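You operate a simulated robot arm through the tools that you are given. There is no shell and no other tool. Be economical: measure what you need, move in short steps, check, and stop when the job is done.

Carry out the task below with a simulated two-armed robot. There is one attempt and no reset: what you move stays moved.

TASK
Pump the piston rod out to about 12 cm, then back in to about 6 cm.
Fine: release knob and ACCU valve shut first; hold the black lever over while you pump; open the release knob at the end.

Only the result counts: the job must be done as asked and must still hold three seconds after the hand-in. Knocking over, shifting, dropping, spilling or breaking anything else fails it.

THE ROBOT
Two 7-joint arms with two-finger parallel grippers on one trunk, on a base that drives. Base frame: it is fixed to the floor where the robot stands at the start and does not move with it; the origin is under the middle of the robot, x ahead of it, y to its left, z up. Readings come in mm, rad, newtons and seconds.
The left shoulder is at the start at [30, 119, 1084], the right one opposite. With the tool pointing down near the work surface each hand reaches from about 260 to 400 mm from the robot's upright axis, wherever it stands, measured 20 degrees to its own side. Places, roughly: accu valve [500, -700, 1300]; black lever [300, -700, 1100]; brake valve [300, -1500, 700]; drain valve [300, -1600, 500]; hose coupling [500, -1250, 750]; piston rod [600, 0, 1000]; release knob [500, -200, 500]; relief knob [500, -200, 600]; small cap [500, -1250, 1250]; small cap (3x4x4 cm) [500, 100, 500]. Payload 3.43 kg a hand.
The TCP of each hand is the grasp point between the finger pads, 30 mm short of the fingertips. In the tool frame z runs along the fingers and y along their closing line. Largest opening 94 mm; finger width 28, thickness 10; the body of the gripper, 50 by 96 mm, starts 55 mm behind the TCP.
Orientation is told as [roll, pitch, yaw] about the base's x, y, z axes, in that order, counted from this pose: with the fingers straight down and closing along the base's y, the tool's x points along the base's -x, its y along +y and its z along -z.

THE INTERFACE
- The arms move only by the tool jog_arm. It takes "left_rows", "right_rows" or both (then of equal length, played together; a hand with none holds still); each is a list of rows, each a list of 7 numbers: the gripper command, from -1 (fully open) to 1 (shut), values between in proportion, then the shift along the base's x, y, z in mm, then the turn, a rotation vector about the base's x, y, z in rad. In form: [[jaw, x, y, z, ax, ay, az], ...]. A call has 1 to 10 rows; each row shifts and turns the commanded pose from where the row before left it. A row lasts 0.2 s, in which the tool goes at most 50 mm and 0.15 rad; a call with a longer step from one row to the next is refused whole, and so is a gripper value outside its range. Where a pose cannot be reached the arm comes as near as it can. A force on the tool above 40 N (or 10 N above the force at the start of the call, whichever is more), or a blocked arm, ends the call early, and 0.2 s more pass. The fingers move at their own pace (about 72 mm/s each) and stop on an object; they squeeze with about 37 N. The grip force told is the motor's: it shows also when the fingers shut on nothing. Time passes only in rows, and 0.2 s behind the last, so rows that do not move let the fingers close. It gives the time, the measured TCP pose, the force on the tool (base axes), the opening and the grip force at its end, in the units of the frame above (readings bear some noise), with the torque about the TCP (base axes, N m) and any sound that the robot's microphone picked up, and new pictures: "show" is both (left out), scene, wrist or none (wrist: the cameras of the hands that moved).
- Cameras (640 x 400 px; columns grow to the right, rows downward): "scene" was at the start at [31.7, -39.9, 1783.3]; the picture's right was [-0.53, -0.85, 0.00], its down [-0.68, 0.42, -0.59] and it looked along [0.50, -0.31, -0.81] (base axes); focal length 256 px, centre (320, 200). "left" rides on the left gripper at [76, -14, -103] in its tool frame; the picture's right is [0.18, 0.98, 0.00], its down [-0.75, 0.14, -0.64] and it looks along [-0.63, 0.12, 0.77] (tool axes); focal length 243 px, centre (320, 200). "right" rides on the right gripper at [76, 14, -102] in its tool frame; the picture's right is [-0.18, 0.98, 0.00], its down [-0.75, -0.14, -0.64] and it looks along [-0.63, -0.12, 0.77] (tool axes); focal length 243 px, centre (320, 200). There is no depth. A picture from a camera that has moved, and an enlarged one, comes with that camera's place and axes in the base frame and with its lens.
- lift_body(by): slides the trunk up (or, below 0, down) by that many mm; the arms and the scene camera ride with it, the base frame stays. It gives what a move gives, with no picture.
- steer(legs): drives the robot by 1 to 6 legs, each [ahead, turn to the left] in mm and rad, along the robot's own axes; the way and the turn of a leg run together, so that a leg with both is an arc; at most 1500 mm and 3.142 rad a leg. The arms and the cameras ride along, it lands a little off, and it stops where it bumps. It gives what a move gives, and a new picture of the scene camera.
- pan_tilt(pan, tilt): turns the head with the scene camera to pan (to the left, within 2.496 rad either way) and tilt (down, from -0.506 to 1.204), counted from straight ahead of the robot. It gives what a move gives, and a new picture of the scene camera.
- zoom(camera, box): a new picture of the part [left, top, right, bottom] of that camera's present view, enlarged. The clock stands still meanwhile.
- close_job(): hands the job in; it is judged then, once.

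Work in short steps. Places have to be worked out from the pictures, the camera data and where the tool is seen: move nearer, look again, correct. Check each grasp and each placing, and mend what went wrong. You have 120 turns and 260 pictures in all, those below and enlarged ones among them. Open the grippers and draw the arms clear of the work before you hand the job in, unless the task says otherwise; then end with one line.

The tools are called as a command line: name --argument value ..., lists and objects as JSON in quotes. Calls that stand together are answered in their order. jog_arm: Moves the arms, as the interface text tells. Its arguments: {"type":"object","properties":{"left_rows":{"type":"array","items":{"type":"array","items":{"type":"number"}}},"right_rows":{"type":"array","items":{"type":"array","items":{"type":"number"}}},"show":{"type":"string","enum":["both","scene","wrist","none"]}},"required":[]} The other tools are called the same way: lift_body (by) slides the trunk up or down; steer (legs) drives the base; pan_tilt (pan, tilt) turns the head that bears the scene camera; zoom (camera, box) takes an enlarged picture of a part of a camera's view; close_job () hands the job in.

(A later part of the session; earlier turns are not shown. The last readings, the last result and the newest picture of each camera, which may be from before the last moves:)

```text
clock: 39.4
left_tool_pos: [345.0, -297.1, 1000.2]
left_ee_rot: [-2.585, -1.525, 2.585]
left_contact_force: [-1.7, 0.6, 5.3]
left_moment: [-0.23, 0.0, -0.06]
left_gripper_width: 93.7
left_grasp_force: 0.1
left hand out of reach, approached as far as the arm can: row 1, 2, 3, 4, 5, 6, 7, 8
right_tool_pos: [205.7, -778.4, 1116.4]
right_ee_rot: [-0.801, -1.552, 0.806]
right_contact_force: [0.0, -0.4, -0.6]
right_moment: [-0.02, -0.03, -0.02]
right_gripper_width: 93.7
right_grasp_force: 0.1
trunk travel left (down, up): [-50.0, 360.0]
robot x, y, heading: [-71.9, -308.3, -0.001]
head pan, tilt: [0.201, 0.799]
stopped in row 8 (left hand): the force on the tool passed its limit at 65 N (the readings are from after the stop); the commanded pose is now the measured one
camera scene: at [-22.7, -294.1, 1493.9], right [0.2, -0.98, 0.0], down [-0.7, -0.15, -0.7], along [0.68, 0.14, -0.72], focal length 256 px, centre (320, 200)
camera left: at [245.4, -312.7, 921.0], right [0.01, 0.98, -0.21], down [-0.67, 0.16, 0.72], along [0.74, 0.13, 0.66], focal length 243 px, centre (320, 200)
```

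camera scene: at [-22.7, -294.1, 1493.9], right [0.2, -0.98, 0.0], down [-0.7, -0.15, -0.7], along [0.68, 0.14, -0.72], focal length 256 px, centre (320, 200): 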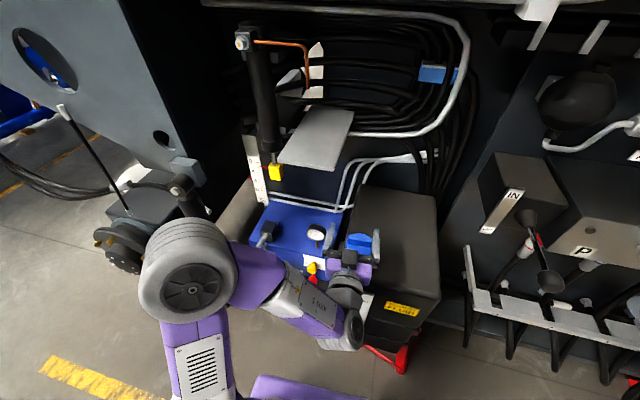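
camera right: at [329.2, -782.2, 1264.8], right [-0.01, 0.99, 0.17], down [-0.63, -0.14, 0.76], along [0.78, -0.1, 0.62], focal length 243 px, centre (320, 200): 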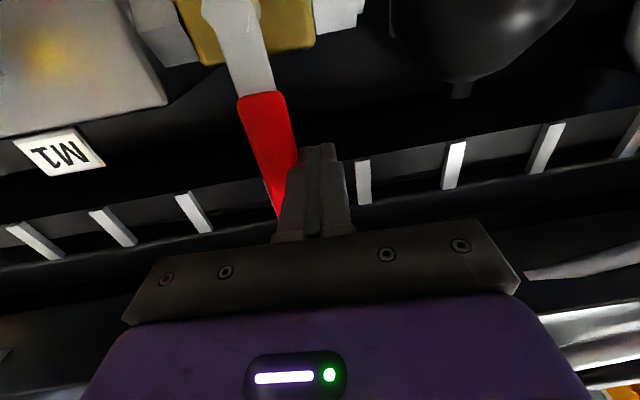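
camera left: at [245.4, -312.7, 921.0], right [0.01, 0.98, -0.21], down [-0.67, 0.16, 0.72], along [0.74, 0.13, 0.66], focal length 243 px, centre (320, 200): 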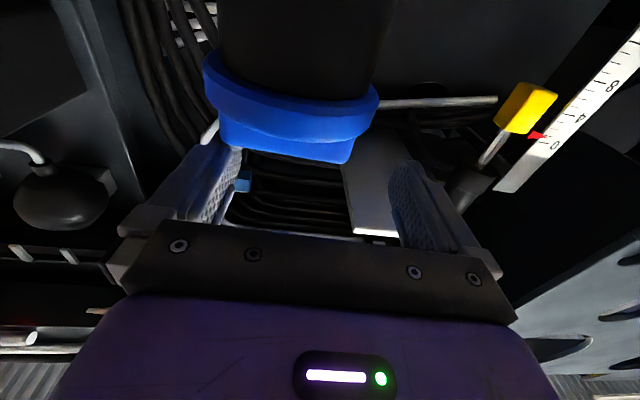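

The low, close-in pose was out of reach and the hand drifted against the tank cap. I lift it off and back the robot away, then set the arm extended and approach by driving.

jog_arm --left_rows '[[-1, -15, 0, 30, 0, 0, 0], [-1, -15, 0, 40, 0, 0, 0], [-1, -15, 0, 40, 0, 0, 0]]'

zoom --camera "scene" --box '[230, 170, 470, 380]'

```text
clock: 40.2
left_tool_pos: [297.6, -293.9, 1112.6]
left_ee_rot: [-2.585, -1.529, 2.586]
left_contact_force: [0.1, 0.0, 0.1]
left_moment: [0.0, -0.01, -0.02]
left_gripper_width: 94.0
left_grasp_force: 0.0
right_tool_pos: [204.2, -778.6, 1116.8]
right_ee_rot: [-0.84, -1.552, 0.844]
right_contact_force: [0.3, 0.1, 0.2]
right_moment: [0.01, -0.02, 0.03]
right_gripper_width: 94.2
right_grasp_force: 0.2
trunk travel left (down, up): [-50.0, 360.0]
robot x, y, heading: [-75.6, -310.2, 0.007]
head pan, tilt: [0.201, 0.799]
camera scene: at [-23.4, -293.9, 1493.9], right [0.2, -0.98, 0.0], down [-0.7, -0.15, -0.7], along [0.68, 0.14, -0.72], focal length 256 px, centre (320, 200)
camera left: at [199.0, -310.0, 1031.4], right [0.01, 0.98, -0.21], down [-0.67, 0.16, 0.73], along [0.74, 0.13, 0.66], focal length 243 px, centre (320, 200)
```

scene: 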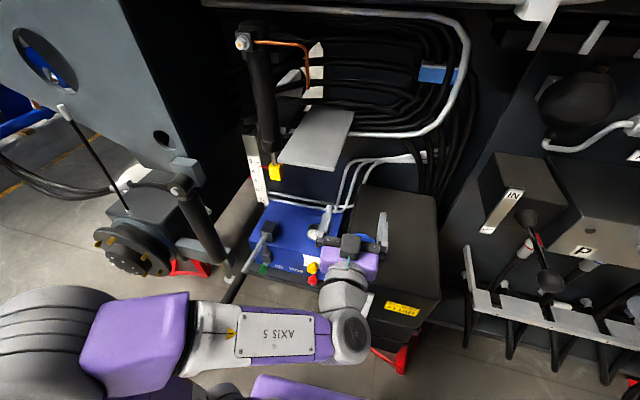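
left: 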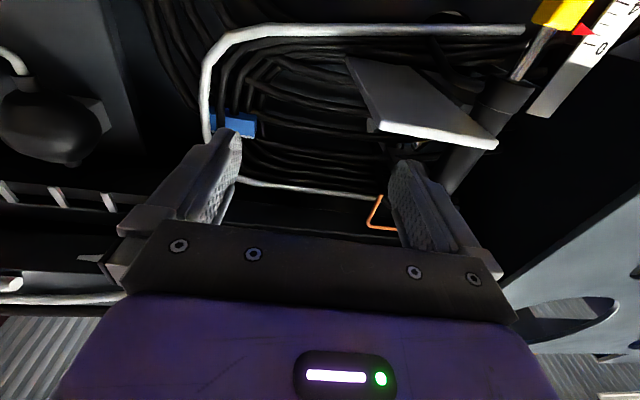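

```text
1.90 times, centred on (350, 275) of scene
camera zoom: at [-23.4, -293.9, 1493.9], right [0.2, -0.98, 0.0], down [-0.7, -0.15, -0.7], along [0.68, 0.14, -0.72], focal length 487 px, centre (263, 57)
```

zoom: 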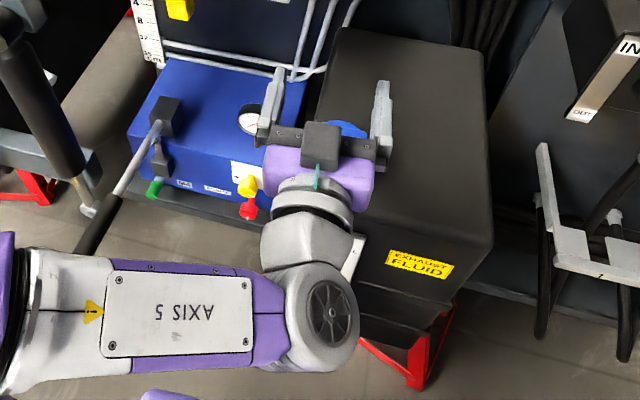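

The tank stands as before. I back the robot up 320 mm.

steer --legs '[[-320, 0]]'

zoom --camera "scene" --box '[230, 100, 430, 270]'

```text
clock: 42.3
left_tool_pos: [-23.3, -295.1, 1111.7]
left_ee_rot: [-2.579, -1.528, 2.576]
left_contact_force: [-0.4, 0.5, -0.5]
left_moment: [0.0, 0.01, 0.02]
left_gripper_width: 94.1
left_grasp_force: 0.2
right_tool_pos: [-118.3, -779.2, 1116.4]
right_ee_rot: [-0.839, -1.551, 0.845]
right_contact_force: [-0.4, 0.1, 0.2]
right_moment: [0.01, -0.02, -0.03]
right_gripper_width: 93.8
right_grasp_force: 0.1
trunk travel left (down, up): [-50.0, 360.0]
robot x, y, heading: [-394.1, -311.8, 0.001]
head pan, tilt: [0.201, 0.799]
camera scene: at [-344.8, -295.1, 1493.9], right [0.2, -0.98, 0.0], down [-0.7, -0.14, -0.7], along [0.68, 0.14, -0.72], focal length 256 px, centre (320, 200)
```

scene: 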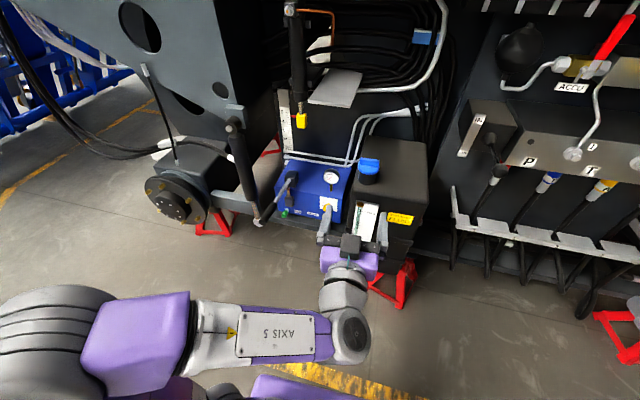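

```text
2.35 times, centred on (330, 185) of scene
camera zoom: at [-344.8, -295.1, 1493.9], right [0.2, -0.98, 0.0], down [-0.7, -0.14, -0.7], along [0.68, 0.14, -0.72], focal length 602 px, centre (296, 235)
```

zoom: 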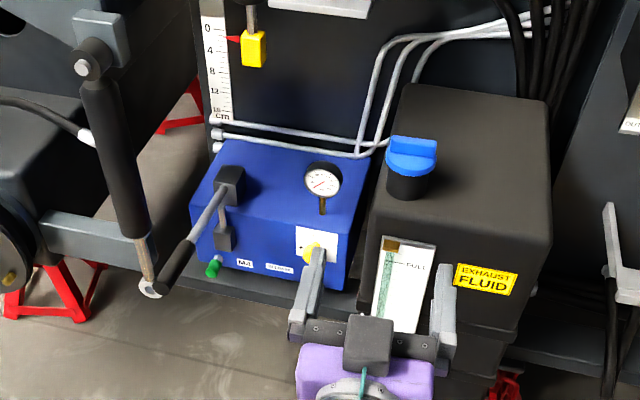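

Now I extend and lower the left hand in the free space, heading for (100,-158,~500).

jog_arm --left_rows '[[-1, 35, 12, 0, 0, 0, 0], [-1, 35, 12, 0, 0, 0, 0], [-1, 35, 12, -20, 0, 0, 0], [-1, 20, 12, -40, 0, 0, 0], [-1, 0, 15, -45, 0, 0, 0], [-1, 0, 15, -45, 0, 0, 0], [-1, 0, 15, -45, 0, 0, 0], [-1, 0, 15, -45, 0, 0, 0], [-1, 0, 15, -45, 0, 0, 0], [-1, 0, 14, -45, 0, 0, 0]]' --show "scene"

```text
clock: 44.5
left_tool_pos: [88.4, -236.1, 794.7]
left_ee_rot: [-2.621, -1.533, 2.633]
left_contact_force: [-0.8, 0.0, -0.1]
left_moment: [0.0, 0.0, 0.0]
left_gripper_width: 93.9
left_grasp_force: 0.0
left hand out of reach, approached as far as the arm can: row 7, 8, 9, 10
right_tool_pos: [-116.8, -780.8, 1116.7]
right_ee_rot: [-0.811, -1.551, 0.816]
right_contact_force: [0.8, 0.3, 0.2]
right_moment: [-0.02, 0.01, -0.02]
right_gripper_width: 94.0
right_grasp_force: 0.1
trunk travel left (down, up): [-50.0, 360.0]
robot x, y, heading: [-394.1, -307.5, 0.005]
head pan, tilt: [0.201, 0.799]
camera scene: at [-343.7, -295.0, 1493.8], right [0.2, -0.98, 0.0], down [-0.7, -0.14, -0.7], along [0.68, 0.14, -0.72], focal length 256 px, centre (320, 200)
```

scene: 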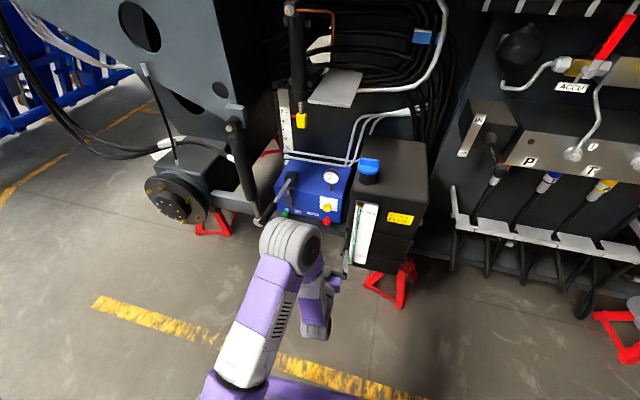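

The arm seems limited at this distance; I test further extension and lower the trunk the last 50 mm.

lift_body --by -50

jog_arm --left_rows '[[-1, 40, 10, 0, 0, 0, 0], [-1, 40, 10, 0, 0, 0, 0], [-1, 20, 10, -30, 0, 0, 0], [-1, 10, 10, -40, 0, 0, 0], [-1, 10, 10, -40, 0, 0, 0], [-1, 0, 10, -40, 0, 0, 0], [-1, 0, 0, -40, 0, 0, 0]]' --show "both"

```text
clock: 45.4
left_tool_pos: [88.6, -235.6, 746.9]
left_ee_rot: [-2.623, -1.532, 2.633]
left_contact_force: [-0.9, -0.8, 0.5]
left_moment: [-0.01, 0.02, 0.01]
left_gripper_width: 94.0
left_grasp_force: 0.0
right_tool_pos: [-116.6, -780.5, 1067.6]
right_ee_rot: [-0.832, -1.551, 0.836]
right_contact_force: [-0.7, 0.0, 0.5]
right_moment: [0.01, -0.01, -0.02]
right_gripper_width: 93.9
right_grasp_force: 0.0
trunk travel left (down, up): [0.0, 410.0]
robot x, y, heading: [-391.3, -308.3, 0.008]
head pan, tilt: [0.201, 0.799]
```

```text
clock: 47.0
left_tool_pos: [206.3, -274.1, 572.1]
left_ee_rot: [-2.718, -1.532, 2.733]
left_contact_force: [-0.5, 0.1, -0.4]
left_moment: [-0.01, 0.0, 0.0]
left_gripper_width: 94.0
left_grasp_force: 0.1
left hand out of reach, approached as far as the arm can: row 1, 2, 3, 4, 5, 6, 7
right_tool_pos: [-117.0, -778.4, 1065.3]
right_ee_rot: [-0.818, -1.552, 0.821]
right_contact_force: [-0.1, 0.2, -0.2]
right_moment: [-0.01, -0.02, 0.0]
right_gripper_width: 93.9
right_grasp_force: 0.1
trunk travel left (down, up): [0.0, 410.0]
robot x, y, heading: [-392.6, -308.5, 0.001]
head pan, tilt: [0.201, 0.799]
camera scene: at [-344.1, -295.1, 1444.2], right [0.2, -0.98, 0.0], down [-0.7, -0.14, -0.7], along [0.68, 0.14, -0.72], focal length 256 px, centre (320, 200)
camera left: at [107.7, -291.1, 492.8], right [-0.01, 0.98, -0.2], down [-0.67, 0.14, 0.73], along [0.74, 0.14, 0.65], focal length 243 px, centre (320, 200)
```

scene: 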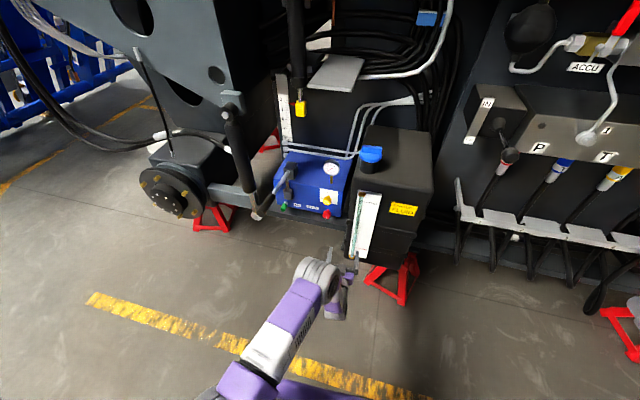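
left: 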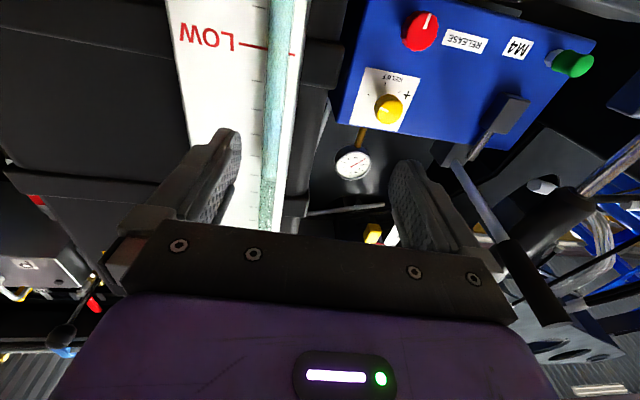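

Excellent view of the knobs. I zoom to read the release knob.

zoom --camera "left" --box '[340, 0, 600, 160]'

zoom --camera "left" --box '[380, 0, 500, 70]'

```text
2.46 times, centred on (470, 80) of left
camera zoom: at [107.7, -291.1, 492.8], right [-0.01, 0.98, -0.2], down [-0.67, 0.14, 0.73], along [0.74, 0.14, 0.65], focal length 597 px, centre (-49, 495)
```

zoom: 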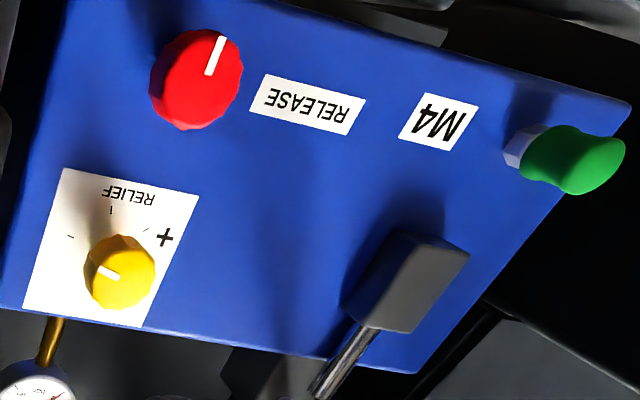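

```text
5.33 times, centred on (440, 35) of left
camera zoom: at [107.7, -291.1, 492.8], right [-0.01, 0.98, -0.2], down [-0.67, 0.14, 0.73], along [0.74, 0.14, 0.65], focal length 1294 px, centre (-320, 1080)
```

zoom: 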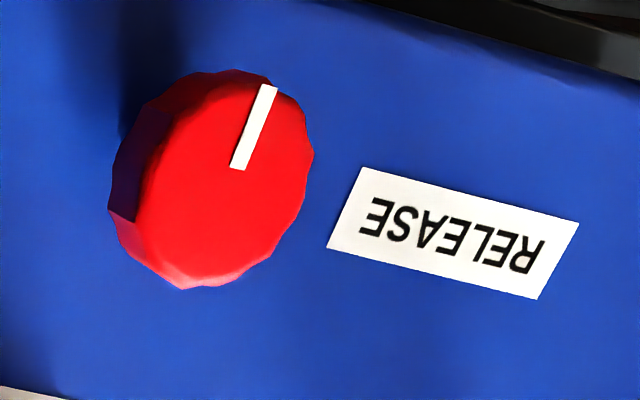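

The release knob's mark points straight down; I'll turn it clockwise (shut) to its stop. First I test whether rolling the hand -90° (for a good turning range) is reachable here.

jog_arm --left_rows '[[-1, 0, 0, 0, -0.15, 0, 0], [-1, 0, 0, 0, -0.15, 0, 0], [-1, 0, 0, 0, -0.15, 0, 0], [-1, 0, 0, 0, -0.15, 0, 0], [-1, 0, 0, 0, -0.15, 0, 0], [-1, 0, 0, 0, -0.15, 0, 0], [-1, 0, 0, 0, -0.15, 0, 0], [-1, 0, 0, 0, -0.15, 0, 0], [-1, 0, 0, 0, -0.15, 0, 0], [-1, 0, 0, 0, -0.15, 0, 0]]'

```text
clock: 48.2
left_tool_pos: [248.8, -469.9, 656.5]
left_ee_rot: [-1.561, -0.848, 1.632]
left_contact_force: [-19.4, 6.0, 5.5]
left_moment: [-0.49, -0.73, -0.79]
left_gripper_width: 92.9
left_grasp_force: 0.0
left hand out of reach, approached as far as the arm can: row 1, 2, 3, 4, 5, 6
right_tool_pos: [-117.4, -778.8, 1067.1]
right_ee_rot: [-0.852, -1.551, 0.858]
right_contact_force: [0.0, -0.1, -0.3]
right_moment: [0.01, 0.0, 0.0]
right_gripper_width: 93.9
right_grasp_force: 0.1
trunk travel left (down, up): [0.0, 410.0]
robot x, y, heading: [-396.7, -311.2, 0.004]
head pan, tilt: [0.201, 0.799]
stopped in row 6 (left hand): the force on the tool passed its limit at 94 N (the readings are from after the stop); the commanded pose is now the measured one
camera scene: at [-346.8, -294.5, 1444.4], right [0.2, -0.98, 0.0], down [-0.7, -0.15, -0.7], along [0.68, 0.14, -0.72], focal length 256 px, centre (320, 200)
camera left: at [150.4, -537.7, 608.8], right [-0.05, 0.61, -0.79], down [-0.68, 0.56, 0.48], along [0.73, 0.56, 0.39], focal length 243 px, centre (320, 200)
```

scene: 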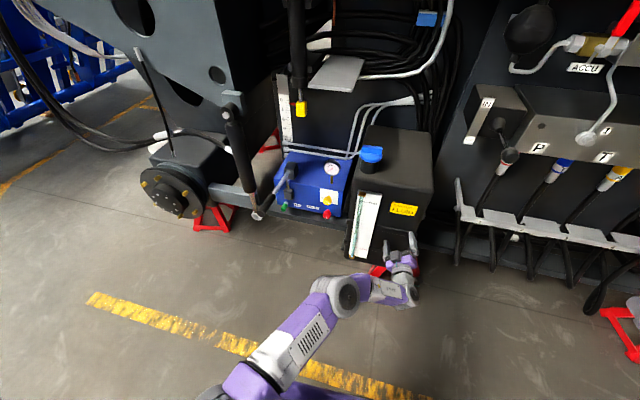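
left: 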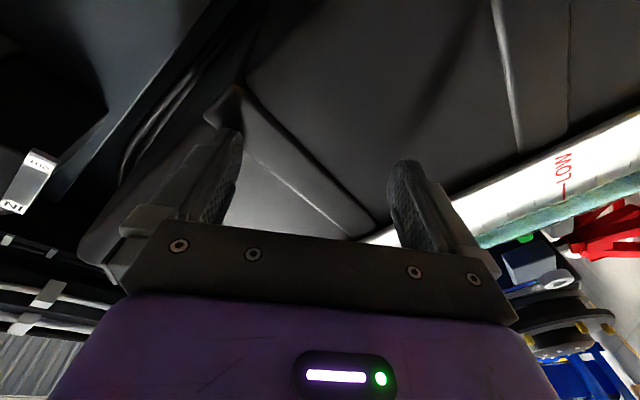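

The unreachable request swung the hand onto the tank; nothing appears displaced. I back the robot away to free space before reconfiguring the arm.

steer --legs '[[-350, 0]]'

zoom --camera "scene" --box '[240, 80, 440, 260]'

```text
clock: 50.5
left_tool_pos: [-95.6, -475.5, 654.4]
left_ee_rot: [-1.557, -0.85, 1.616]
left_contact_force: [-0.3, -0.2, 0.3]
left_moment: [0.01, -0.04, -0.03]
left_gripper_width: 93.9
left_grasp_force: 0.0
right_tool_pos: [-464.6, -781.5, 1066.6]
right_ee_rot: [-0.808, -1.553, 0.805]
right_contact_force: [0.0, -0.3, -0.6]
right_moment: [0.02, 0.01, -0.01]
right_gripper_width: 94.1
right_grasp_force: 0.1
trunk travel left (down, up): [0.0, 410.0]
robot x, y, heading: [-737.3, -310.8, -0.011]
head pan, tilt: [0.201, 0.799]
camera scene: at [-688.2, -295.0, 1444.2], right [0.19, -0.98, 0.0], down [-0.7, -0.14, -0.7], along [0.68, 0.13, -0.72], focal length 256 px, centre (320, 200)
```

scene: 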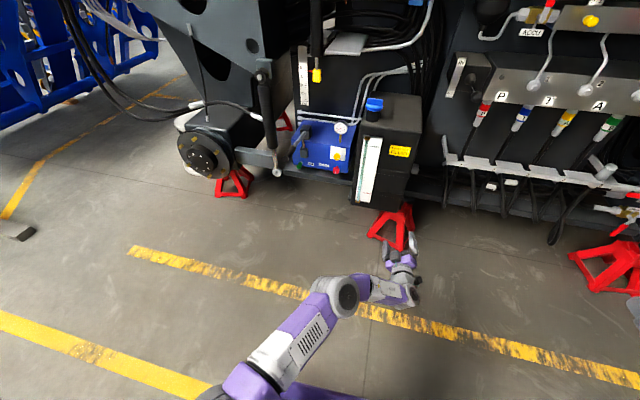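

```text
2.22 times, centred on (340, 170) of scene
camera zoom: at [-688.2, -295.0, 1444.2], right [0.19, -0.98, 0.0], down [-0.7, -0.14, -0.7], along [0.68, 0.13, -0.72], focal length 568 px, centre (276, 267)
```

zoom: 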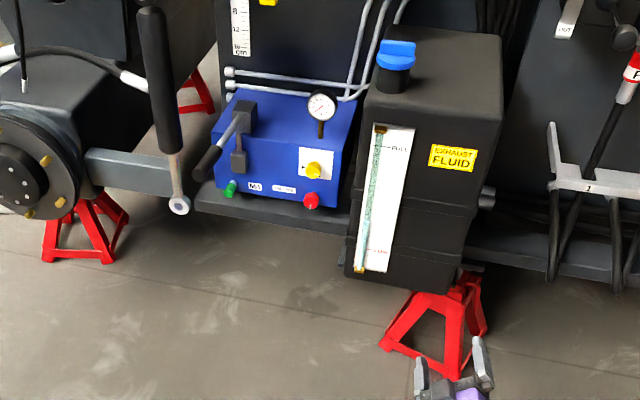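

All in place. In open space I move the left hand out to the left side with fingers forward, where the wrist has a better posture, and test low reach there.

jog_arm --left_rows '[[-1, -15, 20, 40, 0, 0, 0], [-1, -15, 20, 40, 0, 0, 0], [-1, -15, 20, 40, 0, 0, 0], [-1, -15, 30, 35, 0.1, 0, 0], [-1, -15, 40, 25, 0.1, 0, 0], [-1, -15, 45, 10, 0.1, 0, 0], [-1, -15, 45, 5, 0.1, 0, 0], [-1, -10, 48, 0, 0.1, 0, 0], [-1, -10, 48, 0, 0.1, 0, 0], [-1, -10, 48, 0, 0.1, 0, 0]]' --show "scene"

```text
clock: 52.7
left_tool_pos: [-241.3, -183.4, 862.9]
left_ee_rot: [-2.493, -1.537, 2.562]
left_contact_force: [0.4, -0.4, -0.1]
left_moment: [0.0, 0.0, 0.03]
left_gripper_width: 93.8
left_grasp_force: 0.0
left hand out of reach, approached as far as the arm can: row 9, 10
right_tool_pos: [-465.4, -780.9, 1067.4]
right_ee_rot: [-0.804, -1.551, 0.802]
right_contact_force: [0.3, 0.4, -0.5]
right_moment: [0.01, -0.02, 0.0]
right_gripper_width: 94.0
right_grasp_force: 0.1
trunk travel left (down, up): [0.0, 410.0]
robot x, y, heading: [-736.5, -311.2, -0.004]
head pan, tilt: [0.201, 0.799]
camera scene: at [-687.9, -294.9, 1444.2], right [0.19, -0.98, 0.0], down [-0.7, -0.14, -0.7], along [0.68, 0.13, -0.72], focal length 256 px, centre (320, 200)
```

scene: 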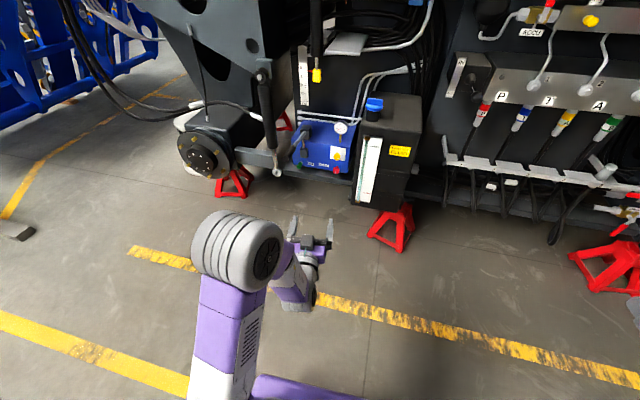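

The left arm is in a poor elbow branch. I bring it back to a tool-down pose out on its left (mirror of the right arm's good start pose), then pitch forward again.

jog_arm --left_rows '[[-1, -15, 0, 25, 0, 0.15, 0], [-1, -15, 0, 25, 0, 0.15, 0], [-1, -20, 10, 25, 0, 0.15, 0], [-1, -20, 20, 25, 0, 0.15, 0], [-1, -20, 25, 25, 0, 0.15, 0], [-1, -20, 25, 20, 0, 0.15, 0], [-1, -20, 25, 20, 0, 0.15, 0], [-1, -20, 25, 10, 0, 0.15, 0], [-1, -20, 25, 0, 0, 0.15, 0], [-1, -20, 25, 0, 0, 0.15, 0]]' --show "scene"

jog_arm --left_rows '[[-1, 0, 30, 0, 0, 0, 0], [-1, 0, 30, 0, 0, 0, 0], [-1, 0, 30, 0, 0, 0, 0]]' --show "scene"

```text
clock: 54.9
left_tool_pos: [-425.8, -1.4, 1041.1]
left_ee_rot: [0.05, -0.097, 0.02]
left_contact_force: [0.2, -0.2, 0.3]
left_moment: [0.02, -0.02, -0.01]
left_gripper_width: 94.1
left_grasp_force: 0.0
right_tool_pos: [-465.2, -782.4, 1067.1]
right_ee_rot: [-0.798, -1.553, 0.797]
right_contact_force: [-0.6, 0.3, 0.2]
right_moment: [-0.01, 0.0, -0.01]
right_gripper_width: 94.0
right_grasp_force: 0.1
trunk travel left (down, up): [0.0, 410.0]
robot x, y, heading: [-735.3, -309.8, -0.007]
head pan, tilt: [0.201, 0.799]
camera scene: at [-687.7, -294.9, 1444.2], right [0.19, -0.98, 0.0], down [-0.7, -0.14, -0.7], along [0.68, 0.13, -0.72], focal length 256 px, centre (320, 200)
```

scene: 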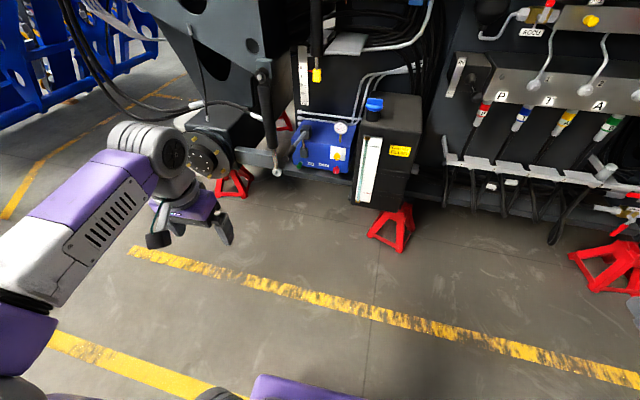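

```text
clock: 55.7
left_tool_pos: [-429.0, 86.3, 1039.0]
left_ee_rot: [0.05, -0.102, 0.02]
left_contact_force: [0.8, -0.8, -0.5]
left_moment: [-0.02, 0.01, 0.02]
left_gripper_width: 94.1
left_grasp_force: 0.1
right_tool_pos: [-464.7, -780.2, 1065.8]
right_ee_rot: [-0.804, -1.553, 0.8]
right_contact_force: [0.6, 0.7, 0.4]
right_moment: [-0.01, -0.01, 0.0]
right_gripper_width: 94.2
right_grasp_force: 0.1
trunk travel left (down, up): [0.0, 410.0]
robot x, y, heading: [-735.2, -307.4, -0.003]
head pan, tilt: [0.201, 0.799]
camera scene: at [-687.8, -294.8, 1444.2], right [0.19, -0.98, 0.0], down [-0.7, -0.14, -0.7], along [0.68, 0.13, -0.72], focal length 256 px, centre (320, 200)
```

scene: 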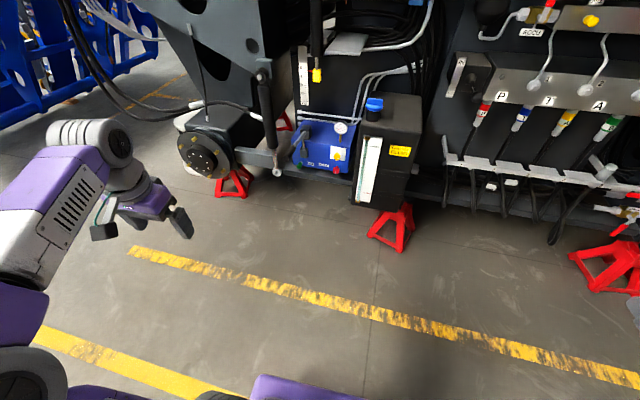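

Now I pitch the left hand forward from this mirrored pose.

jog_arm --left_rows '[[-1, 0, 0, -10, 0, -0.147, 0], [-1, 0, 0, -10, 0, -0.147, 0], [-1, 0, 0, -10, 0, -0.147, 0], [-1, 0, 0, -10, 0, -0.147, 0], [-1, 0, 0, -10, 0, -0.147, 0], [-1, 0, 0, -10, 0, -0.147, 0], [-1, 0, 0, -10, 0, -0.147, 0], [-1, 0, 0, -10, 0, -0.147, 0], [-1, 0, 0, -10, 0, -0.147, 0], [-1, 0, 0, -10, 0, -0.147, 0]]' --show "none"

jog_arm --left_rows '[[-1, 20, 0, -40, 0, 0, 0], [-1, 20, 0, -40, 0, 0, 0], [-1, 20, 0, -40, 0, 0, 0], [-1, 20, 0, -40, 0, 0, 0], [-1, 20, 0, -40, 0, 0, 0], [-1, 20, 0, -40, 0, 0, 0]]' --show "scene"

```text
clock: 57.9
left_tool_pos: [-424.3, 100.0, 943.2]
left_ee_rot: [-1.635, -1.551, 1.685]
left_contact_force: [0.9, 0.0, 1.1]
left_moment: [0.02, -0.02, -0.01]
left_gripper_width: 93.8
left_grasp_force: 0.1
left hand out of reach, approached as far as the arm can: row 10
right_tool_pos: [-463.2, -781.1, 1067.6]
right_ee_rot: [-0.813, -1.55, 0.81]
right_contact_force: [0.6, 0.1, -0.5]
right_moment: [0.01, 0.0, 0.0]
right_gripper_width: 94.2
right_grasp_force: 0.1
trunk travel left (down, up): [0.0, 410.0]
robot x, y, heading: [-740.0, -310.4, 0.003]
head pan, tilt: [0.201, 0.799]
```

```text
clock: 59.3
left_tool_pos: [-300.1, 100.1, 702.1]
left_ee_rot: [-1.529, -1.552, 1.58]
left_contact_force: [0.3, 0.8, -0.4]
left_moment: [-0.02, 0.0, -0.01]
left_gripper_width: 94.3
left_grasp_force: 0.0
right_tool_pos: [-464.1, -782.7, 1066.7]
right_ee_rot: [-0.799, -1.551, 0.797]
right_contact_force: [-0.2, -1.0, 0.3]
right_moment: [0.02, 0.04, -0.02]
right_gripper_width: 94.1
right_grasp_force: 0.0
trunk travel left (down, up): [0.0, 410.0]
robot x, y, heading: [-738.0, -308.7, -0.004]
head pan, tilt: [0.201, 0.799]
camera scene: at [-687.8, -294.9, 1444.2], right [0.19, -0.98, 0.0], down [-0.7, -0.14, -0.7], along [0.68, 0.13, -0.72], focal length 256 px, centre (320, 200)
```

scene: 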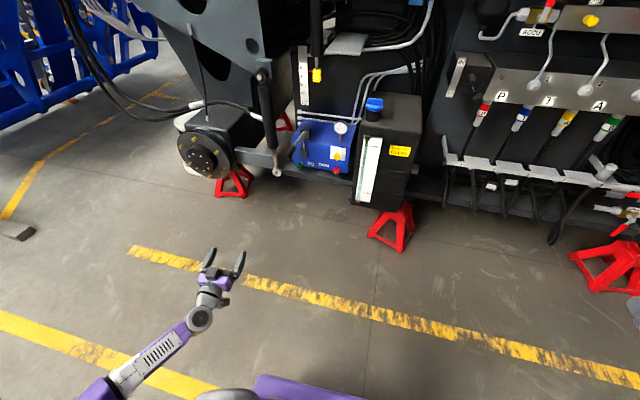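

Good branch, reachable. I continue down to z≈505 and test the roll in free space.

jog_arm --left_rows '[[-1, 10, 0, -40, 0, 0, 0], [-1, 10, 0, -40, 0, 0, 0], [-1, 10, 0, -40, 0, 0, 0], [-1, 0, 0, -40, 0, 0, 0], [-1, 0, 0, -36, 0, 0, 0]]' --show "none"

jog_arm --left_rows '[[-1, 0, 0, 0, -0.15, 0, 0], [-1, 0, 0, 0, -0.15, 0, 0], [-1, 0, 0, 0, -0.15, 0, 0], [-1, 0, 0, 0, -0.15, 0, 0], [-1, 0, 0, 0, -0.15, 0, 0], [-1, 0, 0, 0, -0.15, 0, 0], [-1, 0, 0, 0, -0.15, 0, 0], [-1, 0, 0, 0, -0.15, 0, 0], [-1, 0, 0, 0, -0.15, 0, 0], [-1, 0, 0, 0, -0.15, 0, 0]]' --show "both"

```text
clock: 60.5
left_tool_pos: [-275.9, 108.6, 539.7]
left_ee_rot: [-1.48, -1.551, 1.532]
left_contact_force: [0.2, -0.4, 0.3]
left_moment: [0.03, 0.01, -0.02]
left_gripper_width: 94.0
left_grasp_force: 0.1
left hand out of reach, approached as far as the arm can: row 5
right_tool_pos: [-464.8, -781.3, 1066.6]
right_ee_rot: [-0.804, -1.552, 0.799]
right_contact_force: [-0.7, 0.1, -0.2]
right_moment: [0.01, 0.01, 0.01]
right_gripper_width: 93.8
right_grasp_force: 0.1
trunk travel left (down, up): [0.0, 410.0]
robot x, y, heading: [-738.3, -309.9, -0.007]
head pan, tilt: [0.201, 0.799]
```

```text
clock: 62.7
left_tool_pos: [-275.5, 108.1, 539.2]
left_ee_rot: [-1.52, -0.048, 1.572]
left_contact_force: [-0.4, 0.5, 0.2]
left_moment: [0.01, 0.01, -0.01]
left_gripper_width: 94.3
left_grasp_force: 0.0
right_tool_pos: [-464.6, -780.3, 1065.6]
right_ee_rot: [-0.801, -1.552, 0.798]
right_contact_force: [-0.1, -0.1, -0.1]
right_moment: [0.03, -0.01, 0.01]
right_gripper_width: 94.0
right_grasp_force: 0.1
trunk travel left (down, up): [0.0, 410.0]
robot x, y, heading: [-734.8, -305.8, -0.006]
head pan, tilt: [0.201, 0.799]
camera scene: at [-687.9, -295.0, 1444.2], right [0.19, -0.98, 0.0], down [-0.7, -0.14, -0.7], along [0.68, 0.13, -0.72], focal length 256 px, centre (320, 200)
camera left: at [-377.8, 31.2, 554.9], right [-0.05, -0.14, -0.99], down [-0.65, 0.76, -0.07], along [0.76, 0.64, -0.13], focal length 243 px, centre (320, 200)
```

scene: 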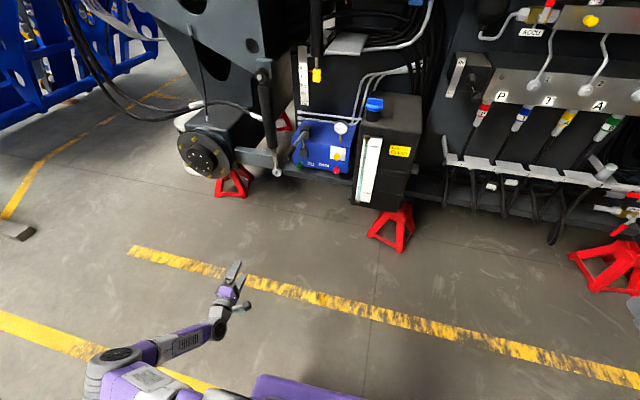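
left: 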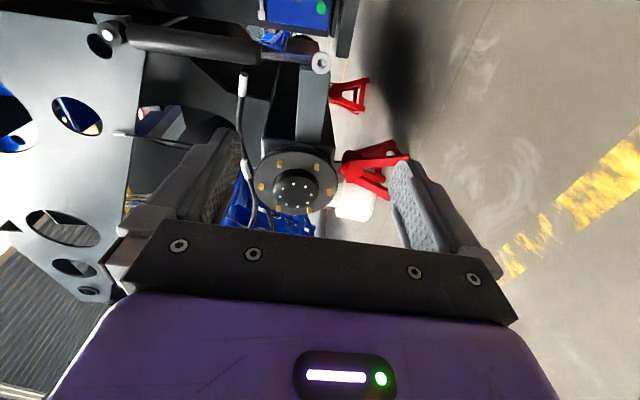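

Roll -90° works, but at the knob the camera should not face the tank; I test the roll range 0…+180° instead, also dropping a bit lower.

jog_arm --left_rows '[[-1, 3, 0, -4, 0.15, 0, 0], [-1, 3, 0, -4, 0.15, 0, 0], [-1, 3, 0, -4, 0.15, 0, 0], [-1, 3, 0, -4, 0.15, 0, 0], [-1, 3, 0, -4, 0.15, 0, 0], [-1, 3, 0, -4, 0.15, 0, 0], [-1, 3, 0, -4, 0.15, 0, 0], [-1, 3, 0, -4, 0.15, 0, 0], [-1, 3, 0, -2, 0.15, 0, 0], [-1, 3, 0, 0, 0.15, 0, 0]]' --show "none"

jog_arm --left_rows '[[-1, 0, 0, 0, 0.15, 0, 0], [-1, 0, 0, 0, 0.15, 0, 0], [-1, 0, 0, 0, 0.15, 0, 0], [-1, 0, 0, 0, 0.15, 0, 0], [-1, 0, 0, 0, 0.15, 0, 0], [-1, 0, 0, 0, 0.15, 0, 0], [-1, 0, 0, 0, 0.15, 0, 0], [-1, 0, 0, 0, 0.15, 0, 0], [-1, 0, 0, 0, 0.15, 0, 0], [-1, 0, 0, 0, 0.15, 0, 0]]' --show "none"

jog_arm --left_rows '[[-1, 0, 0, 0, 0.15, 0, 0], [-1, 0, 0, 0, 0.15, 0, 0], [-1, 0, 0, 0, 0.15, 0, 0], [-1, 0, 0, 0, 0.15, 0, 0], [-1, 0, 0, 0, 0.15, 0, 0], [-1, 0, 0, 0, 0.15, 0, 0], [-1, 0, 0, 0, 0.15, 0, 0], [-1, 0, 0, 0, 0.15, 0, 0], [-1, 0, 0, 0, 0.15, 0, 0], [-1, 0, 0, 0, 0.15, 0, 0]]' --show "scene"

```text
clock: 64.9
left_tool_pos: [-251.9, 115.3, 541.1]
left_ee_rot: [-1.5, -1.553, 1.552]
left_contact_force: [0.0, -1.4, 0.2]
left_moment: [0.0, -0.02, 0.01]
left_gripper_width: 94.2
left_grasp_force: 0.0
left hand out of reach, approached as far as the arm can: row 3, 4, 5, 6, 7, 8, 9
right_tool_pos: [-464.0, -781.8, 1066.0]
right_ee_rot: [-0.801, -1.551, 0.798]
right_contact_force: [0.6, -0.2, 0.3]
right_moment: [0.05, -0.01, 0.01]
right_gripper_width: 94.0
right_grasp_force: 0.1
trunk travel left (down, up): [0.0, 410.0]
robot x, y, heading: [-734.7, -309.4, -0.003]
head pan, tilt: [0.201, 0.799]
```

```text
clock: 67.1
left_tool_pos: [-254.5, 117.6, 550.9]
left_ee_rot: [1.62, -0.088, -1.57]
left_contact_force: [-0.1, -0.2, -1.1]
left_moment: [0.0, 0.04, -0.01]
left_gripper_width: 94.1
left_grasp_force: 0.1
left hand out of reach, approached as far as the arm can: row 1, 4, 8
right_tool_pos: [-464.7, -781.6, 1066.6]
right_ee_rot: [-0.798, -1.552, 0.795]
right_contact_force: [-0.3, -0.6, -0.2]
right_moment: [0.03, 0.03, 0.01]
right_gripper_width: 94.0
right_grasp_force: 0.1
trunk travel left (down, up): [0.0, 410.0]
robot x, y, heading: [-736.3, -311.1, -0.008]
head pan, tilt: [0.201, 0.799]
```

```text
clock: 69.3
left_tool_pos: [-295.7, 147.0, 568.7]
left_ee_rot: [1.64, 1.283, -1.571]
left_contact_force: [0.4, -1.1, -0.1]
left_moment: [0.01, 0.03, 0.0]
left_gripper_width: 94.0
left_grasp_force: 0.1
left hand out of reach, approached as far as the arm can: row 9, 10
right_tool_pos: [-467.5, -780.1, 1067.5]
right_ee_rot: [-0.923, -1.552, 0.919]
right_contact_force: [-1.0, 0.1, -0.7]
right_moment: [0.02, 0.0, -0.02]
right_gripper_width: 94.0
right_grasp_force: 0.0
trunk travel left (down, up): [0.0, 410.0]
robot x, y, heading: [-737.1, -308.9, -0.001]
head pan, tilt: [0.201, 0.799]
camera scene: at [-691.2, -294.1, 1444.4], right [0.19, -0.98, 0.0], down [-0.7, -0.14, -0.7], along [0.69, 0.13, -0.71], focal length 256 px, centre (320, 200)
```

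scene: 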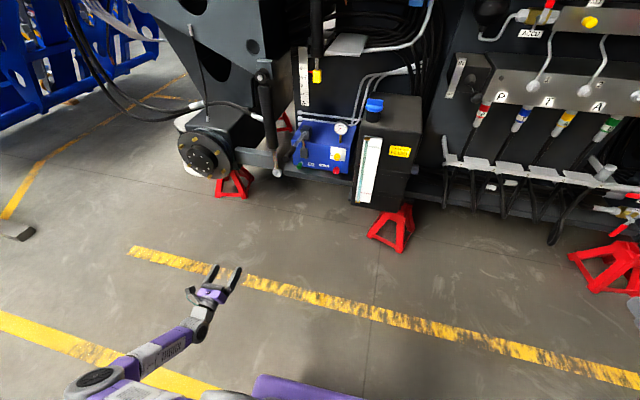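

Roll reaches about +165°. Height bottoms out at ~545, so I'll use a slight ~0.2 rad downward tilt to gain depth. I roll back to 0, tilt, and lower.

jog_arm --left_rows '[[-1, 0, -3, 0, -0.15, 0, 0], [-1, 0, -3, 0, -0.15, 0, 0], [-1, 0, -3, 0, -0.15, 0, 0], [-1, 0, -3, 0, -0.15, 0, 0], [-1, 0, -3, 0, -0.15, 0, 0], [-1, 0, -3, 0, -0.15, 0, 0], [-1, 0, -3, 0, -0.15, 0, 0], [-1, 0, -3, 0, -0.15, 0, 0], [-1, 0, -3, 0, -0.15, 0, 0], [-1, 0, -3, 0, -0.15, 0, 0]]' --show "none"

jog_arm --left_rows '[[-1, 4, -3, 0, -0.15, 0, 0], [-1, 4, -3, 0, -0.15, 0, 0], [-1, 4, -3, 0, -0.15, 0, 0], [-1, 4, -3, 0, -0.15, 0, 0], [-1, 4, -3, 0, -0.15, 0, 0], [-1, 4, -3, 0, -0.15, 0, 0], [-1, 4, -3, 0, -0.15, 0, 0], [-1, 4, -3, 0, -0.15, 0, 0], [-1, 0, 0, -20, 0, 0.1, 0], [-1, 0, 0, -20, 0, 0.1, 0]]' --show "none"

jog_arm --left_rows '[[-1, 0, 0, -20, 0, 0, 0], [-1, 0, 0, -10, 0, 0, 0]]' --show "both"

```text
clock: 71.5
left_tool_pos: [-293.7, 118.5, 569.4]
left_ee_rot: [1.623, -0.194, -1.572]
left_contact_force: [-0.2, -0.5, 0.4]
left_moment: [0.0, -0.03, -0.04]
left_gripper_width: 94.0
left_grasp_force: 0.0
right_tool_pos: [-464.1, -782.2, 1066.3]
right_ee_rot: [-0.799, -1.551, 0.796]
right_contact_force: [-0.2, -0.4, 0.0]
right_moment: [0.04, 0.02, 0.0]
right_gripper_width: 93.7
right_grasp_force: 0.1
trunk travel left (down, up): [0.0, 410.0]
robot x, y, heading: [-734.8, -311.2, -0.004]
head pan, tilt: [0.201, 0.799]
```

```text
clock: 73.7
left_tool_pos: [-261.7, 94.2, 527.9]
left_ee_rot: [0.771, -1.304, -0.736]
left_contact_force: [-0.1, 0.0, 0.2]
left_moment: [0.01, -0.03, 0.02]
left_gripper_width: 94.1
left_grasp_force: 0.0
right_tool_pos: [-463.8, -780.6, 1067.1]
right_ee_rot: [-0.8, -1.552, 0.796]
right_contact_force: [0.4, 0.1, 0.6]
right_moment: [0.01, 0.01, 0.02]
right_gripper_width: 94.2
right_grasp_force: 0.0
trunk travel left (down, up): [0.0, 410.0]
robot x, y, heading: [-738.2, -309.4, -0.005]
head pan, tilt: [0.201, 0.799]
```

```text
clock: 74.3
left_tool_pos: [-263.5, 94.0, 505.5]
left_ee_rot: [0.768, -1.302, -0.735]
left_contact_force: [0.2, 0.7, -0.3]
left_moment: [-0.01, -0.01, 0.01]
left_gripper_width: 93.6
left_grasp_force: 0.2
left hand out of reach, approached as far as the arm can: row 2
right_tool_pos: [-464.7, -780.8, 1066.4]
right_ee_rot: [-0.801, -1.552, 0.796]
right_contact_force: [-1.1, -0.5, -0.7]
right_moment: [0.03, 0.01, 0.0]
right_gripper_width: 94.1
right_grasp_force: 0.0
trunk travel left (down, up): [0.0, 410.0]
robot x, y, heading: [-736.6, -307.0, -0.008]
head pan, tilt: [0.201, 0.799]
camera scene: at [-687.8, -295.0, 1444.2], right [0.19, -0.98, 0.0], down [-0.7, -0.14, -0.7], along [0.68, 0.13, -0.72], focal length 256 px, centre (320, 200)
camera left: at [-378.1, 89.6, 448.8], right [-0.05, 1.0, 0.0], down [-0.48, -0.03, 0.87], along [0.87, 0.04, 0.48], focal length 243 px, centre (320, 200)
```

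scene: 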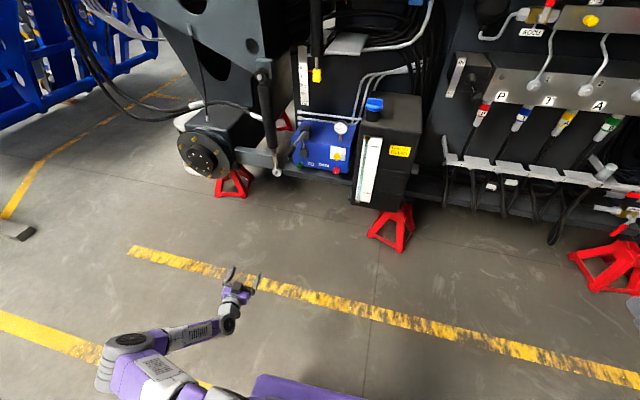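
left: 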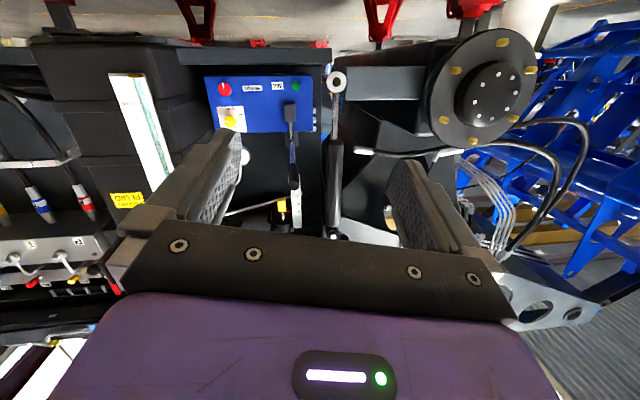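

The hand pose relative to the robot is now (474, +402, 505). I tuck the right hand inward a bit, then drive sideways so the robot stands at about y≈-567 and x≈-190 facing the knob.

jog_arm --right_rows '[[-1, 0, 40, 0, 0, 0, 0], [-1, 0, 40, 0, 0, 0, 0], [-1, 0, 40, 0, 0, 0, 0]]' --show "none"

steer --legs '[[0, -1.57], [257, 0], [0, 1.574], [530, 0]]'

zoom --camera "left" --box '[0, 0, 640, 400]'

```text
clock: 75.1
left_tool_pos: [-263.2, 95.0, 504.9]
left_ee_rot: [0.771, -1.302, -0.737]
left_contact_force: [0.4, -0.3, -0.1]
left_moment: [0.01, 0.01, -0.03]
left_gripper_width: 93.8
left_grasp_force: 0.1
right_tool_pos: [-464.9, -660.1, 1063.8]
right_ee_rot: [-0.802, -1.551, 0.801]
right_contact_force: [0.3, 0.4, -0.5]
right_moment: [0.02, 0.0, -0.02]
right_gripper_width: 94.0
right_grasp_force: 0.0
trunk travel left (down, up): [0.0, 410.0]
robot x, y, heading: [-737.2, -312.7, -0.005]
head pan, tilt: [0.201, 0.799]
```

```text
clock: 87.2
left_tool_pos: [256.9, -95.5, 505.7]
left_ee_rot: [0.772, -1.301, -0.672]
left_contact_force: [0.0, 0.3, 0.5]
left_moment: [-0.01, 0.02, 0.01]
left_gripper_width: 93.9
left_grasp_force: 0.1
right_tool_pos: [106.1, -862.8, 1063.5]
right_ee_rot: [-0.801, -1.551, 0.863]
right_contact_force: [0.7, -0.3, 0.3]
right_moment: [-0.02, -0.04, 0.01]
right_gripper_width: 93.9
right_grasp_force: 0.1
trunk travel left (down, up): [0.0, 410.0]
robot x, y, heading: [-187.0, -533.3, 0.062]
head pan, tilt: [0.201, 0.799]
camera scene: at [-139.8, -513.3, 1444.2], right [0.26, -0.97, 0.0], down [-0.69, -0.19, -0.7], along [0.67, 0.18, -0.72], focal length 256 px, centre (320, 200)
```

scene: 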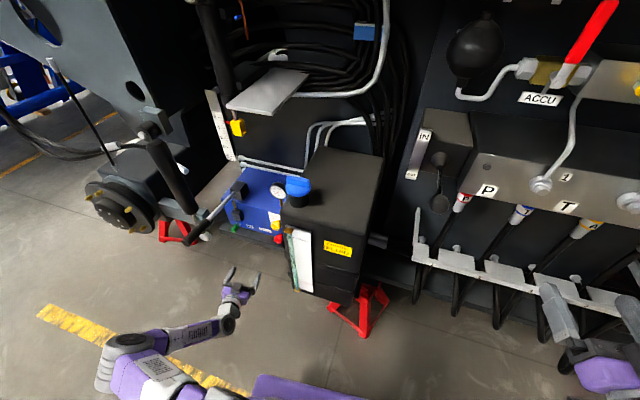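

```text
1.00 times, centred on (320, 200) of left (not enlarged: the box is as wide or as high as the picture)
camera zoom: at [143.7, -108.8, 448.9], right [-0.12, 0.99, 0.0], down [-0.48, -0.06, 0.87], along [0.87, 0.1, 0.48], focal length 243 px, centre (320, 200)
```

zoom: 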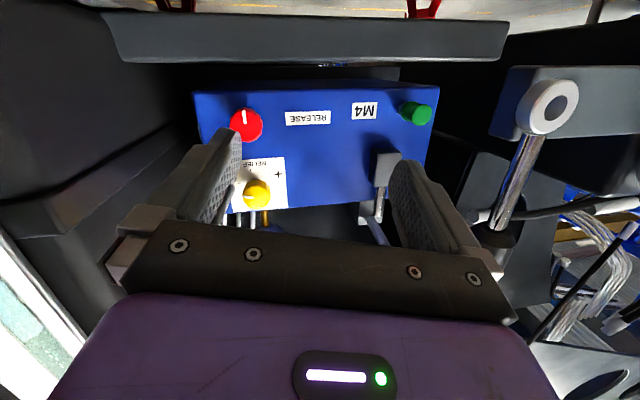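

Release knob confirmed at ≈(440,-160,508). I narrow the gripper, shift -35 mm in y, and drive ahead 100 mm while straightening the heading.

jog_arm --left_rows '[[-0.3, 0, -18, 1, 0, 0, 0], [-0.3, 0, -18, 1, 0, 0, 0]]' --show "none"

steer --legs '[[100, -0.062]]'

zoom --camera "left" --box '[0, 0, 640, 400]'

```text
clock: 87.8
left_tool_pos: [258.0, -131.6, 515.3]
left_ee_rot: [0.77, -1.302, -0.669]
left_contact_force: [-0.1, 0.9, -0.2]
left_moment: [0.03, -0.01, -0.02]
left_gripper_width: 61.1
left_grasp_force: 0.1
left hand out of reach, approached as far as the arm can: row 2
right_tool_pos: [106.5, -864.2, 1063.9]
right_ee_rot: [-0.813, -1.552, 0.874]
right_contact_force: [0.5, 0.4, 0.2]
right_moment: [0.0, 0.03, -0.02]
right_gripper_width: 94.0
right_grasp_force: 0.1
trunk travel left (down, up): [0.0, 410.0]
robot x, y, heading: [-186.5, -534.8, 0.061]
head pan, tilt: [0.201, 0.799]
```

```text
clock: 88.9
left_tool_pos: [381.7, -156.3, 514.5]
left_ee_rot: [0.767, -1.301, -0.731]
left_contact_force: [-0.1, 0.0, -0.4]
left_moment: [-0.01, -0.02, 0.01]
left_gripper_width: 61.2
left_grasp_force: 0.0
right_tool_pos: [184.4, -876.8, 1063.5]
right_ee_rot: [-0.8, -1.552, 0.799]
right_contact_force: [-0.2, -1.7, 0.2]
right_moment: [0.0, -0.01, -0.04]
right_gripper_width: 94.1
right_grasp_force: 0.1
trunk travel left (down, up): [0.0, 410.0]
robot x, y, heading: [-88.4, -526.1, -0.003]
head pan, tilt: [0.201, 0.799]
camera scene: at [-39.7, -513.4, 1444.2], right [0.2, -0.98, 0.0], down [-0.7, -0.14, -0.7], along [0.68, 0.14, -0.72], focal length 256 px, centre (320, 200)
```

scene: 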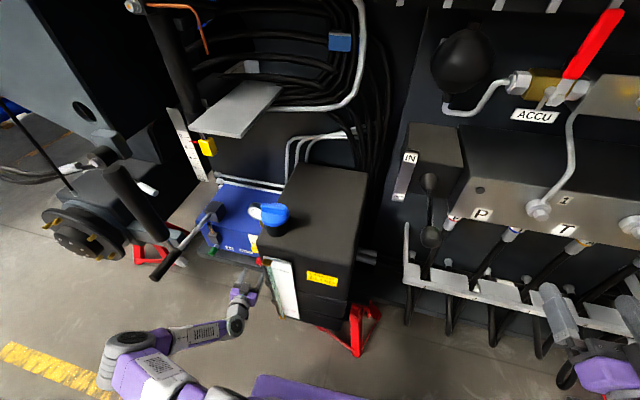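

```text
1.00 times, centred on (320, 200) of left (not enlarged: the box is as wide or as high as the picture)
camera zoom: at [266.0, -162.1, 458.4], right [-0.05, 1.0, 0.0], down [-0.48, -0.03, 0.88], along [0.87, 0.05, 0.48], focal length 243 px, centre (320, 200)
```

zoom: 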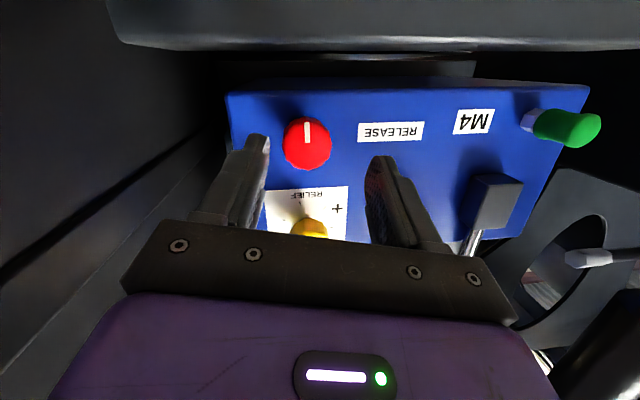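

Knob centre ≈(440,-161,507). I advance the fingers around it.

jog_arm --left_rows '[[-0.3, 15, -2, -2, 0, 0, 0], [-0.3, 15, -2, -1, 0, 0, 0], [-0.3, 14, -1, 0, 0, 0, 0]]' --show "wrist"

```text
clock: 89.7
left_tool_pos: [425.2, -159.8, 518.0]
left_ee_rot: [0.762, -1.301, -0.726]
left_contact_force: [0.3, -0.2, 0.5]
left_moment: [0.04, 0.0, 0.05]
left_gripper_width: 61.4
left_grasp_force: 0.0
left hand out of reach, approached as far as the arm can: row 1, 3
right_tool_pos: [184.9, -878.3, 1063.7]
right_ee_rot: [-0.812, -1.552, 0.812]
right_contact_force: [0.8, 0.4, 0.0]
right_moment: [-0.02, -0.01, 0.01]
right_gripper_width: 93.9
right_grasp_force: 0.1
trunk travel left (down, up): [0.0, 410.0]
robot x, y, heading: [-86.9, -528.4, -0.002]
head pan, tilt: [0.201, 0.799]
camera left: at [309.6, -165.7, 462.1], right [-0.05, 1.0, 0.0], down [-0.48, -0.03, 0.88], along [0.88, 0.05, 0.48], focal length 243 px, centre (320, 200)
```

left: 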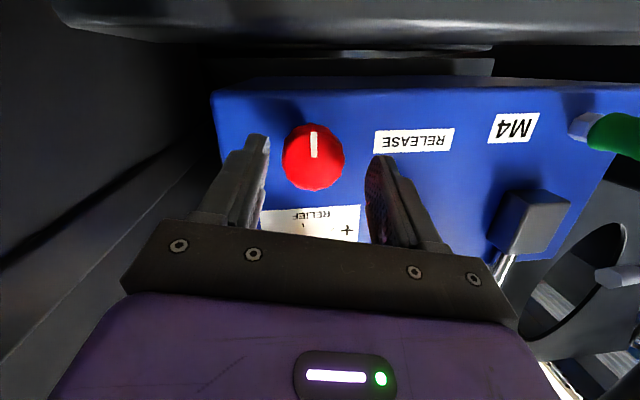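

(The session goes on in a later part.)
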